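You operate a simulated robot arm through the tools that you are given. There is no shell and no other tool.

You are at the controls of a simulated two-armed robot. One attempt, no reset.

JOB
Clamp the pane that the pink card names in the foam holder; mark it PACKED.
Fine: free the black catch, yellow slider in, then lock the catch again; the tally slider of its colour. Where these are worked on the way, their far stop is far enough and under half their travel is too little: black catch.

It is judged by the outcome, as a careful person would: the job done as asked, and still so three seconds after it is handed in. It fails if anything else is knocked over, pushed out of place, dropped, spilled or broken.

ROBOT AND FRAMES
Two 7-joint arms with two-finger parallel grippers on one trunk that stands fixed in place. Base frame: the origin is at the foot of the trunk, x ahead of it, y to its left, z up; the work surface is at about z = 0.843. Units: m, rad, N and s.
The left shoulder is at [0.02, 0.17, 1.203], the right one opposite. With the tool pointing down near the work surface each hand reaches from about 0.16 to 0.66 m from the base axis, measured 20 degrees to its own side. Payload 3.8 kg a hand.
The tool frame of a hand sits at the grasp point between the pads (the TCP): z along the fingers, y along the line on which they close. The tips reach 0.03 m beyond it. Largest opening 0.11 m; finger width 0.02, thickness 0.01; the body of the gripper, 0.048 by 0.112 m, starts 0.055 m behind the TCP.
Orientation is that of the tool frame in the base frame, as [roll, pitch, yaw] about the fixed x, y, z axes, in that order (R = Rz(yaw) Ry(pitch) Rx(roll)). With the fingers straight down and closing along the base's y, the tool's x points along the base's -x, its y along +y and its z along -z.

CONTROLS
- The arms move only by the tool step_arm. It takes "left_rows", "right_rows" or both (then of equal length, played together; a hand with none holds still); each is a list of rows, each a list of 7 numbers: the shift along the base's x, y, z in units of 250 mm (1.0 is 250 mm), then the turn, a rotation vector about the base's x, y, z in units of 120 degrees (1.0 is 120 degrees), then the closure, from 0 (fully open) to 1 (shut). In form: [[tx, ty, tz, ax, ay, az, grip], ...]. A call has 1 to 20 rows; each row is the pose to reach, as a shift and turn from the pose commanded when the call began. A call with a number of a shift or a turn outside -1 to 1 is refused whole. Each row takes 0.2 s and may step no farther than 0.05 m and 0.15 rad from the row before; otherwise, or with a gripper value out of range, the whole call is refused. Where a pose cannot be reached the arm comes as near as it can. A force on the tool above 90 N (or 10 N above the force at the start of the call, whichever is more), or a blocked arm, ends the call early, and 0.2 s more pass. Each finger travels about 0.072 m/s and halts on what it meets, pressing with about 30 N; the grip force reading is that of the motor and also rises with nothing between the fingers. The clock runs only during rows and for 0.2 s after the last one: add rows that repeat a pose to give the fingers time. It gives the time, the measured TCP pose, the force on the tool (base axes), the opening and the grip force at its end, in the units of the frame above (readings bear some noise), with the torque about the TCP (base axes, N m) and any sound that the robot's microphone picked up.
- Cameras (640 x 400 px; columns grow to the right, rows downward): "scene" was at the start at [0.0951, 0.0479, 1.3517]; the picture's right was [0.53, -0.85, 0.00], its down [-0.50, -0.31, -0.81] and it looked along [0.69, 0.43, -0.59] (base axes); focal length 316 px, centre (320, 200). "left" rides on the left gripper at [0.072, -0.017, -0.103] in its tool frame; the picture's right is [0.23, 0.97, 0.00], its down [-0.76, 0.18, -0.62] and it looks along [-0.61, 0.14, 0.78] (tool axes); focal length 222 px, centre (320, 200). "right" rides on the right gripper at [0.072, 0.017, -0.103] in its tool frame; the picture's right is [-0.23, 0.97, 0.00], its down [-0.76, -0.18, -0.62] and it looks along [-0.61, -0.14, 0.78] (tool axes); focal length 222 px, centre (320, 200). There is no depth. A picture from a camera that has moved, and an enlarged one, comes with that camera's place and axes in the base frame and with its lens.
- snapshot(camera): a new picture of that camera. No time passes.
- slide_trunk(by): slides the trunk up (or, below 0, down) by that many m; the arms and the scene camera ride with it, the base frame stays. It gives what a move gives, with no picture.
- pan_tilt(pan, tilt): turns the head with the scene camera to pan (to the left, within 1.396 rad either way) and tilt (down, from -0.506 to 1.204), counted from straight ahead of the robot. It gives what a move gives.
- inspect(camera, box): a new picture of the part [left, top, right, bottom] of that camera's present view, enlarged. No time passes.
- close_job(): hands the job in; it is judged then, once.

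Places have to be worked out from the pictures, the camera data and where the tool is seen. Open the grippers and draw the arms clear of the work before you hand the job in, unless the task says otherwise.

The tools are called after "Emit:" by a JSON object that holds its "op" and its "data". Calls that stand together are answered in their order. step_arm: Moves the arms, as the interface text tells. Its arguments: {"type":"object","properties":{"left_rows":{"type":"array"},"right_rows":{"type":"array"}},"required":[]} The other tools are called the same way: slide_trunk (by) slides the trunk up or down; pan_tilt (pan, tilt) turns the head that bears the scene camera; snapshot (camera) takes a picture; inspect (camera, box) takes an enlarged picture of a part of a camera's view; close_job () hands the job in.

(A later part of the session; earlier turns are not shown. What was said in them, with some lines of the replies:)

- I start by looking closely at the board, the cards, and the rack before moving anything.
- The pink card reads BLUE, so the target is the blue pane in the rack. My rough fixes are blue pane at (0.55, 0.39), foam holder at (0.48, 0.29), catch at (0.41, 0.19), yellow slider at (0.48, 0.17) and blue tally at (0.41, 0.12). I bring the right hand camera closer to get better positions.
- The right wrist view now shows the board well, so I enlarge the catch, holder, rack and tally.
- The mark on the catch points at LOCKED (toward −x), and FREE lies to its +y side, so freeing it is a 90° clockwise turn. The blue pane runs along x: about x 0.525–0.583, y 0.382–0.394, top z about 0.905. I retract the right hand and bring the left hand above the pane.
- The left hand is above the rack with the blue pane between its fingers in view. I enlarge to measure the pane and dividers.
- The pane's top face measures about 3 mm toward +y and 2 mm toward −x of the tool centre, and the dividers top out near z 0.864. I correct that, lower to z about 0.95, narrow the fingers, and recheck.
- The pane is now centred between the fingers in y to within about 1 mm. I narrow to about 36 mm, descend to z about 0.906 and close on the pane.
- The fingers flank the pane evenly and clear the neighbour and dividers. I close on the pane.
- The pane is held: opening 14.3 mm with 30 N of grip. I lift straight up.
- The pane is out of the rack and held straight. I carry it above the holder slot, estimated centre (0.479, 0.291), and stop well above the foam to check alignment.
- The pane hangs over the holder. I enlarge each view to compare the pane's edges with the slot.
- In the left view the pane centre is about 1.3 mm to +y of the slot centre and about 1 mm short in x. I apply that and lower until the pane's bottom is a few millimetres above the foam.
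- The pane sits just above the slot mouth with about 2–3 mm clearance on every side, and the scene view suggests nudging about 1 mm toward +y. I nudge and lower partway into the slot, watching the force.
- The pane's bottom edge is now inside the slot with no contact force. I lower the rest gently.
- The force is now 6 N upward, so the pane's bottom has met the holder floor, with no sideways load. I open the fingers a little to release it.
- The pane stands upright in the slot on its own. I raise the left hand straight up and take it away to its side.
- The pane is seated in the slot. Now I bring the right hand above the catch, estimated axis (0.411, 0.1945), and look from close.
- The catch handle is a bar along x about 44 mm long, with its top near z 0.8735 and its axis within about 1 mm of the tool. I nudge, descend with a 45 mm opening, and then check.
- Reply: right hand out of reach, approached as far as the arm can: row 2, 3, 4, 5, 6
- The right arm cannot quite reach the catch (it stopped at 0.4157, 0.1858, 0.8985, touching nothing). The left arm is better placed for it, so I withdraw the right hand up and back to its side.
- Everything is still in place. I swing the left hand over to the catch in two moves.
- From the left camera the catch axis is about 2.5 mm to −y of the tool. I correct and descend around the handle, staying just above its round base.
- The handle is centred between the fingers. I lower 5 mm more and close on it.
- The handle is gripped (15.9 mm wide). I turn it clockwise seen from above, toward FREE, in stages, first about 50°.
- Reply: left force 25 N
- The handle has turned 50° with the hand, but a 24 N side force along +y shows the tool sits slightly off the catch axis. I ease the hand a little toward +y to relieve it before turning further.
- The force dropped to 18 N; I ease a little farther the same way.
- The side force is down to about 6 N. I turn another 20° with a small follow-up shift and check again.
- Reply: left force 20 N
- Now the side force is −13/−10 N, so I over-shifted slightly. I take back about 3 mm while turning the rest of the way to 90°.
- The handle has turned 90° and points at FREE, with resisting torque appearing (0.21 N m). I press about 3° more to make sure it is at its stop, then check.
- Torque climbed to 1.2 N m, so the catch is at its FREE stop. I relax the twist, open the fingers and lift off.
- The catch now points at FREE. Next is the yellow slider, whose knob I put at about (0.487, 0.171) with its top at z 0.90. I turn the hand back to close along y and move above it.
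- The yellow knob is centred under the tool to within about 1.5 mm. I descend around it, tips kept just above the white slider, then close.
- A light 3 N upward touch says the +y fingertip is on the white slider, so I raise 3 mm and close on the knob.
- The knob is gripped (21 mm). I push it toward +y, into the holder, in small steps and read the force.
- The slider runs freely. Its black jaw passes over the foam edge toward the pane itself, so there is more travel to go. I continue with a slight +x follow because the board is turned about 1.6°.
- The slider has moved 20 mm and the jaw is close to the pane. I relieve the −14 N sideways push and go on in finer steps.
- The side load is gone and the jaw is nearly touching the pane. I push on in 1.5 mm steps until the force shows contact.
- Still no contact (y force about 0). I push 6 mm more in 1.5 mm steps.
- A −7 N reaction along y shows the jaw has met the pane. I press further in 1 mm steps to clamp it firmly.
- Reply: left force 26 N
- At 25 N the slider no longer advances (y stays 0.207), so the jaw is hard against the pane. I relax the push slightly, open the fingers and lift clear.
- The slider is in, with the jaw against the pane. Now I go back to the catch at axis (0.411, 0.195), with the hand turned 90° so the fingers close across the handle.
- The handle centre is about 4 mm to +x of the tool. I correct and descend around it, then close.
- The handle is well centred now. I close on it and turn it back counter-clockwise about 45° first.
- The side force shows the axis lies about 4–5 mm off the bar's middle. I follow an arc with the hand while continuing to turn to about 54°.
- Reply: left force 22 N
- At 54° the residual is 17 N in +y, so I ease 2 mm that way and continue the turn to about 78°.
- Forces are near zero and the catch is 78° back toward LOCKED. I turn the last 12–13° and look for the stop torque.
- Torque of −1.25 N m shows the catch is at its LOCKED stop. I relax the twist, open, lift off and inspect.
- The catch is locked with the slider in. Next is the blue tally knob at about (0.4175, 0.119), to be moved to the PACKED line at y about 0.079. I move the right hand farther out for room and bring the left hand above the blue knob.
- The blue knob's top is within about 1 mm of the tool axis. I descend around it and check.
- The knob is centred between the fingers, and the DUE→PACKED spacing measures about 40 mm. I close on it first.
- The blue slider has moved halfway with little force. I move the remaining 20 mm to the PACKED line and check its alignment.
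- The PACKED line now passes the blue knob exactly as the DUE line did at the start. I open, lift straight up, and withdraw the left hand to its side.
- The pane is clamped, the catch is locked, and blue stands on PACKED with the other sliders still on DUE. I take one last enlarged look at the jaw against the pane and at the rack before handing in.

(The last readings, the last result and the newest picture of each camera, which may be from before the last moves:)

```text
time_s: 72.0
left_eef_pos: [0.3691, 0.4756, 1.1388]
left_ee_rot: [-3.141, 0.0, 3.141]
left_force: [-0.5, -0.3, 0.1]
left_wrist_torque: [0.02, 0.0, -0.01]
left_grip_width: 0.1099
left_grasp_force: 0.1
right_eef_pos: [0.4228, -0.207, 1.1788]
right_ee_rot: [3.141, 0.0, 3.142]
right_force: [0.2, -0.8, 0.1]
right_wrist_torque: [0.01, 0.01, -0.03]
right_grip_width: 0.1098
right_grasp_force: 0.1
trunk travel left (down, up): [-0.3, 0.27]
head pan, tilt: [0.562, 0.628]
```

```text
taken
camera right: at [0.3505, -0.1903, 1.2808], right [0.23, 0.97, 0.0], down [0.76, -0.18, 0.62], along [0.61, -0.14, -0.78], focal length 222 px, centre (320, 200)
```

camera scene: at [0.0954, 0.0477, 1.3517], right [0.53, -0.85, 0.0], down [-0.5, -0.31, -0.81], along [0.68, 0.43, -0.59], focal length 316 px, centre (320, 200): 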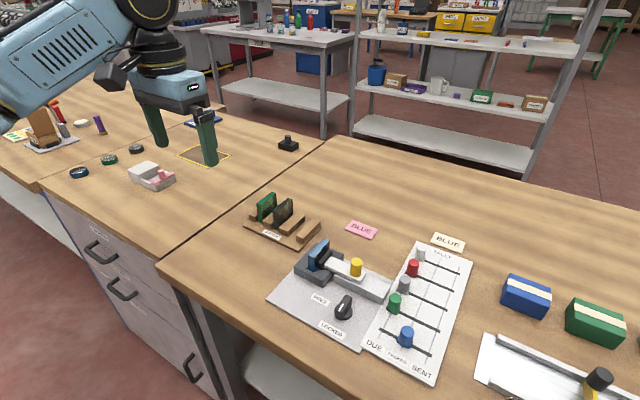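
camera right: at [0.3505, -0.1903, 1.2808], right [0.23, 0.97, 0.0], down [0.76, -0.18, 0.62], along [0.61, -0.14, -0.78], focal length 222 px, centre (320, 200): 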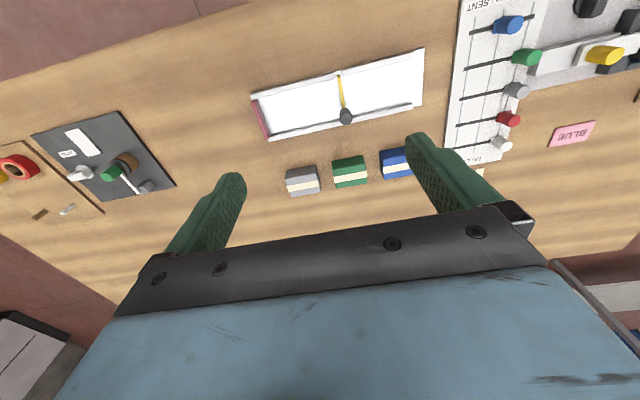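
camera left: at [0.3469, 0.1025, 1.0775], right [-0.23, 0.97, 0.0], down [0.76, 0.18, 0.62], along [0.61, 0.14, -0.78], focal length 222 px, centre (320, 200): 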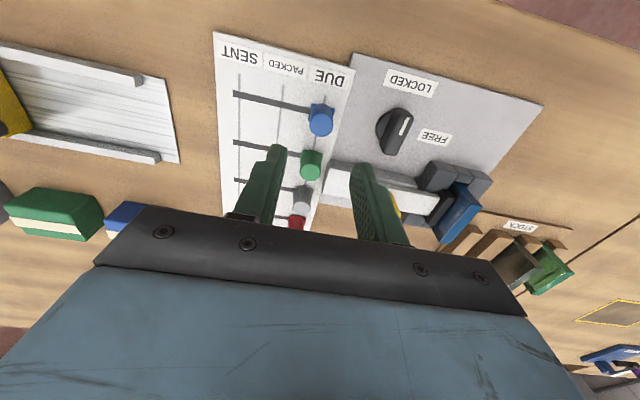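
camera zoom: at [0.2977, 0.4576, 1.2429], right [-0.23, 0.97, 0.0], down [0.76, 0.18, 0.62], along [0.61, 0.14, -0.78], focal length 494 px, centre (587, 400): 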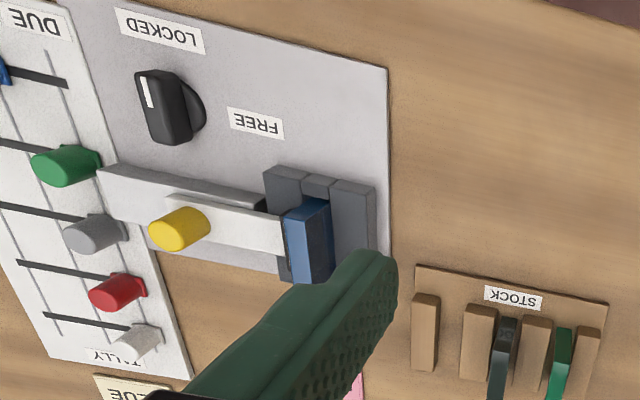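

Everything looks in place, but I am not yet sure the jaw bears on the pane rather than the slider simply reaching its own stop. I bring the left hand camera over for a close look along the slot.

Emit:
{"op": "step_arm", "data": {"left_rows": [[0.034, -0.112, -0.09, 0, 0, 0, 0], [0.068, -0.225, -0.185, 0, 0, 0, 0], [0.102, -0.337, -0.278, 0, 0, 0, 0], [0.136, -0.45, -0.37, 0, 0, 0, 0], [0.17, -0.562, -0.463, 0, 0, 0, 0], [0.204, -0.674, -0.556, 0, 0, 0, 0], [0.204, -0.674, -0.556, 0, 0, 0, 0]]}}

Emit:
{"op": "snapshot", "data": {"camera": "left"}}

Emit:
{"op": "inspect", "data": {"camera": "left", "box": [240, 80, 380, 190]}}

```text
time_s: 73.6
left_eef_pos: [0.4158, 0.3058, 0.997]
left_ee_rot: [3.141, 0.001, 3.139]
left_force: [-0.1, 0.3, -0.9]
left_wrist_torque: [-0.01, -0.03, 0.01]
left_grip_width: 0.1103
left_grasp_force: 0.1
right_eef_pos: [0.4218, -0.206, 1.1791]
right_ee_rot: [-3.141, -0.001, -3.14]
right_force: [-0.9, -0.3, 0.1]
right_wrist_torque: [-0.01, -0.01, 0.0]
right_grip_width: 0.1101
right_grasp_force: 0.0
trunk travel left (down, up): [-0.3, 0.27]
head pan, tilt: [0.562, 0.628]
```

```text
taken
camera left: at [0.3446, 0.2874, 1.1019], right [-0.23, 0.97, 0.0], down [0.76, 0.18, 0.62], along [0.61, 0.14, -0.78], focal length 222 px, centre (320, 200)
```

left: 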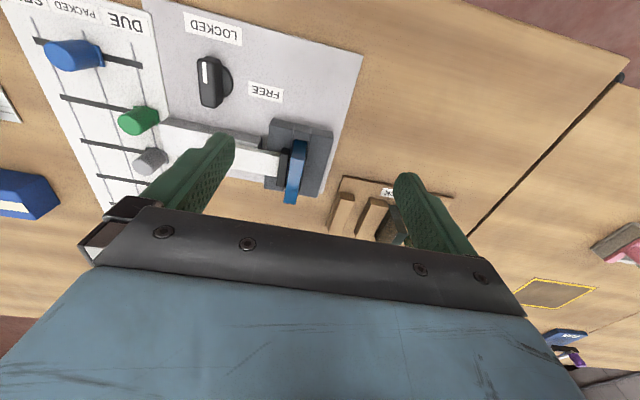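

```text
3.64 times, centred on (310, 135) of left
camera zoom: at [0.3446, 0.2874, 1.1019], right [-0.23, 0.97, 0.0], down [0.76, 0.18, 0.62], along [0.61, 0.14, -0.78], focal length 808 px, centre (356, 436)
```

zoom: 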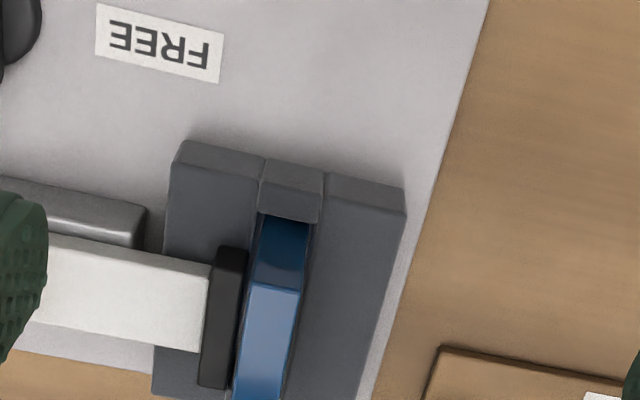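

I enlarge further on the slot and jaw.

Emit:
{"op": "inspect", "data": {"camera": "left", "box": [280, 115, 340, 165]}}

Emit:
{"op": "inspect", "data": {"camera": "left", "box": [280, 155, 340, 205]}}

```text
8.00 times, centred on (310, 140) of left
camera zoom: at [0.3446, 0.2874, 1.1019], right [-0.23, 0.97, 0.0], down [0.76, 0.18, 0.62], along [0.61, 0.14, -0.78], focal length 1777 px, centre (400, 680)
```

zoom: 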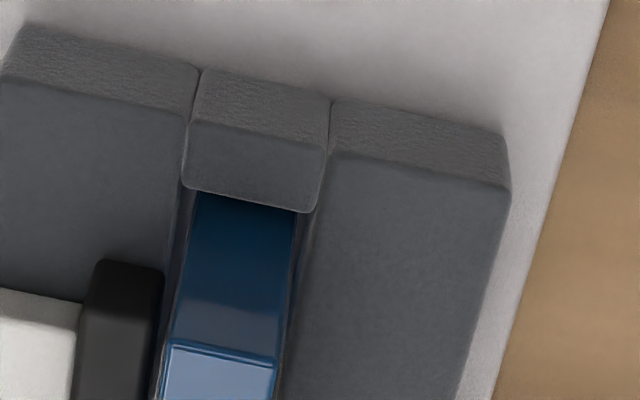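

```text
8.00 times, centred on (310, 180) of left
camera zoom: at [0.3446, 0.2874, 1.1019], right [-0.23, 0.97, 0.0], down [0.76, 0.18, 0.62], along [0.61, 0.14, -0.78], focal length 1777 px, centre (400, 360)
```

zoom: 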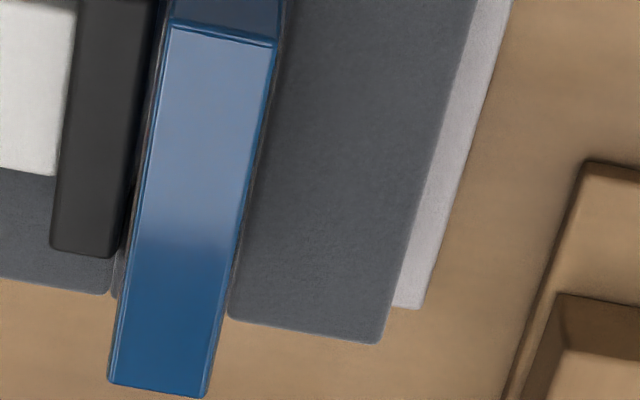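

The jaw and pane seem very close but I want to see the gap itself, so I enlarge that strip as far as possible.

Emit:
{"op": "inspect", "data": {"camera": "left", "box": [282, 140, 306, 156]}}

Emit:
{"op": "inspect", "data": {"camera": "left", "box": [278, 160, 306, 195]}}

Emit:
{"op": "inspect", "data": {"camera": "scene", "box": [312, 242, 342, 264]}}

```text
16.00 times, centred on (294, 148) of left
camera zoom: at [0.3446, 0.2874, 1.1019], right [-0.23, 0.97, 0.0], down [0.76, 0.18, 0.62], along [0.61, 0.14, -0.78], focal length 3554 px, centre (736, 1032)
```

zoom: 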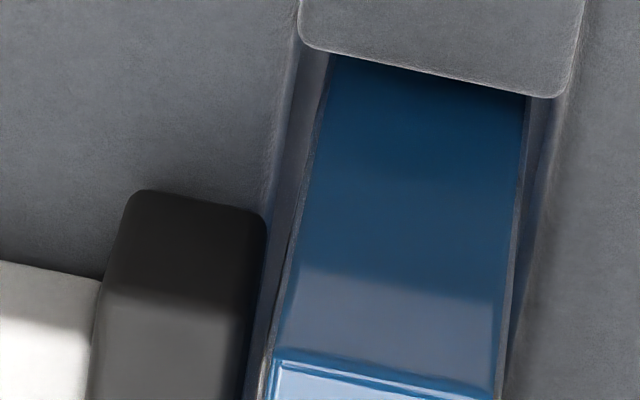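

```text
11.43 times, centred on (292, 178) of left
camera zoom: at [0.3446, 0.2874, 1.1019], right [-0.23, 0.97, 0.0], down [0.76, 0.18, 0.62], along [0.61, 0.14, -0.78], focal length 2538 px, centre (640, 457)
```

zoom: 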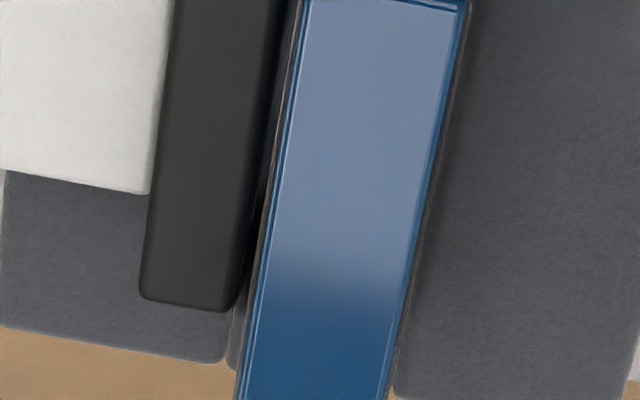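

```text
16.00 times, centred on (327, 253) of scene
camera zoom: at [0.0949, 0.048, 1.3517], right [0.53, -0.85, 0.0], down [-0.5, -0.31, -0.81], along [0.69, 0.43, -0.59], focal length 5050 px, centre (208, -648)
```

zoom: 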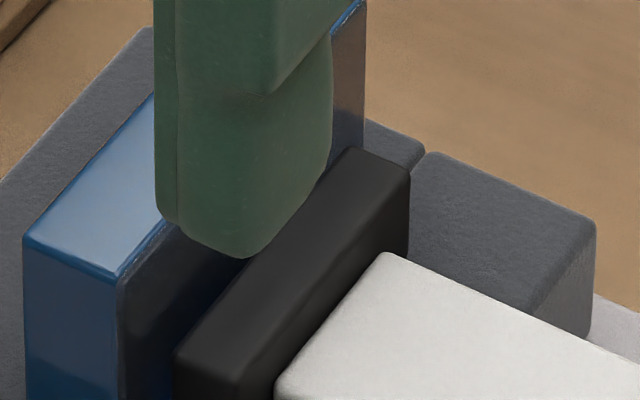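

The jaw stands flush with the edge of the slot along its whole length. It came up against a rigid stop there: 25 N gave no further motion and the pane did not shift, so the slider is fully in. The pane is upright, level and seated. I withdraw the left hand.

Emit:
{"op": "step_arm", "data": {"left_rows": [[0, 0, 0.16, 0, 0, 0, 0], [-0.02, 0.06, 0.32, 0, 0, 0, 0], [-0.06, 0.2, 0.44, 0, 0, 0, 0], [-0.1, 0.36, 0.5, 0, 0, 0, 0], [-0.16, 0.52, 0.54, 0, 0, 0, 0], [-0.2, 0.66, 0.56, 0, 0, 0, 0], [-0.2, 0.66, 0.56, 0, 0, 0, 0]]}}

Emit:
{"op": "snapshot", "data": {"camera": "scene"}}

Emit:
{"op": "inspect", "data": {"camera": "scene", "box": [270, 225, 480, 385]}}

```text
time_s: 75.2
left_eef_pos: [0.3675, 0.4683, 1.1393]
left_ee_rot: [3.141, -0.001, 3.141]
left_force: [-0.4, 1.3, -0.7]
left_wrist_torque: [0.03, 0.04, 0.01]
left_grip_width: 0.1101
left_grasp_force: 0.1
right_eef_pos: [0.4228, -0.2069, 1.1773]
right_ee_rot: [-3.141, 0.0, 3.141]
right_force: [0.0, -0.3, -1.0]
right_wrist_torque: [0.0, 0.02, 0.01]
right_grip_width: 0.1098
right_grasp_force: 0.1
trunk travel left (down, up): [-0.3, 0.27]
head pan, tilt: [0.562, 0.628]
```

```text
taken
camera scene: at [0.0953, 0.0477, 1.3517], right [0.53, -0.85, 0.0], down [-0.5, -0.31, -0.81], along [0.69, 0.43, -0.59], focal length 316 px, centre (320, 200)
```

scene: 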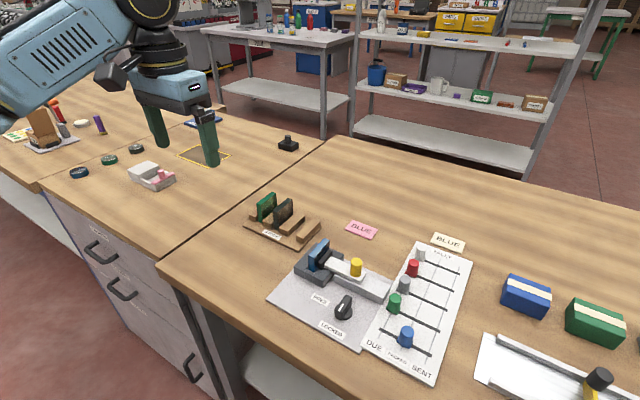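

```text
2.50 times, centred on (375, 305) of scene
camera zoom: at [0.0953, 0.0477, 1.3517], right [0.53, -0.85, 0.0], down [-0.5, -0.31, -0.81], along [0.69, 0.43, -0.59], focal length 789 px, centre (182, -62)
```

zoom: 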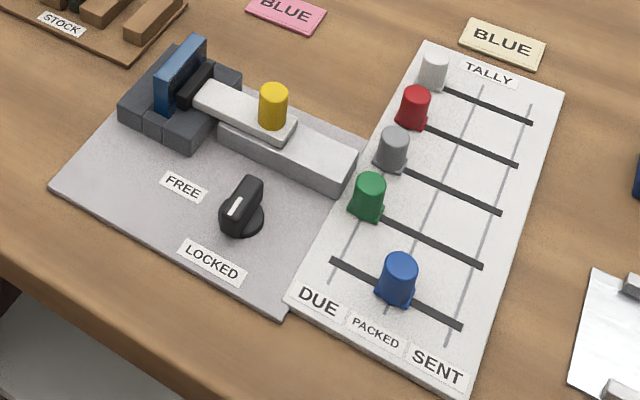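

The blue pane is upright in the foam holder with the slider in, and the catch points at LOCKED. The blue tally is on PACKED, nothing else has moved, and both hands are open and clear. I hand the job in.

Emit:
{"op": "close_job", "data": {}}

```text
The job is handed in.
```

I handed the job in with the blue pane in the foam holder and its tally slider on PACKED. I'm not sure the jaw actually presses on the pane.

- **Pane:** the pink card reads BLUE. I moved the blue pane from the rack into the holder slot, where it stands upright and level on the floor of the slot.
- **Clamp:** I turned the black catch to its FREE stop, pushed the yellow slider in until it stopped, then turned the catch back to its LOCKED stop. The slider stopped hard at about 35 mm of travel; 25 N of push moved it no further. In the close-ups the jaw ends level with the slot edge, about 2–3 mm short of the pane. I took that as the slider's own end stop and did not push harder.
- **Tally:** the blue slider sits on the PACKED line. The other four are still on DUE.

The right arm could not reach the catch, so the left arm did all the work. In the final pictures the other panes, cards and nearby objects are where they were. Both grippers were open and clear of the work when I handed in.
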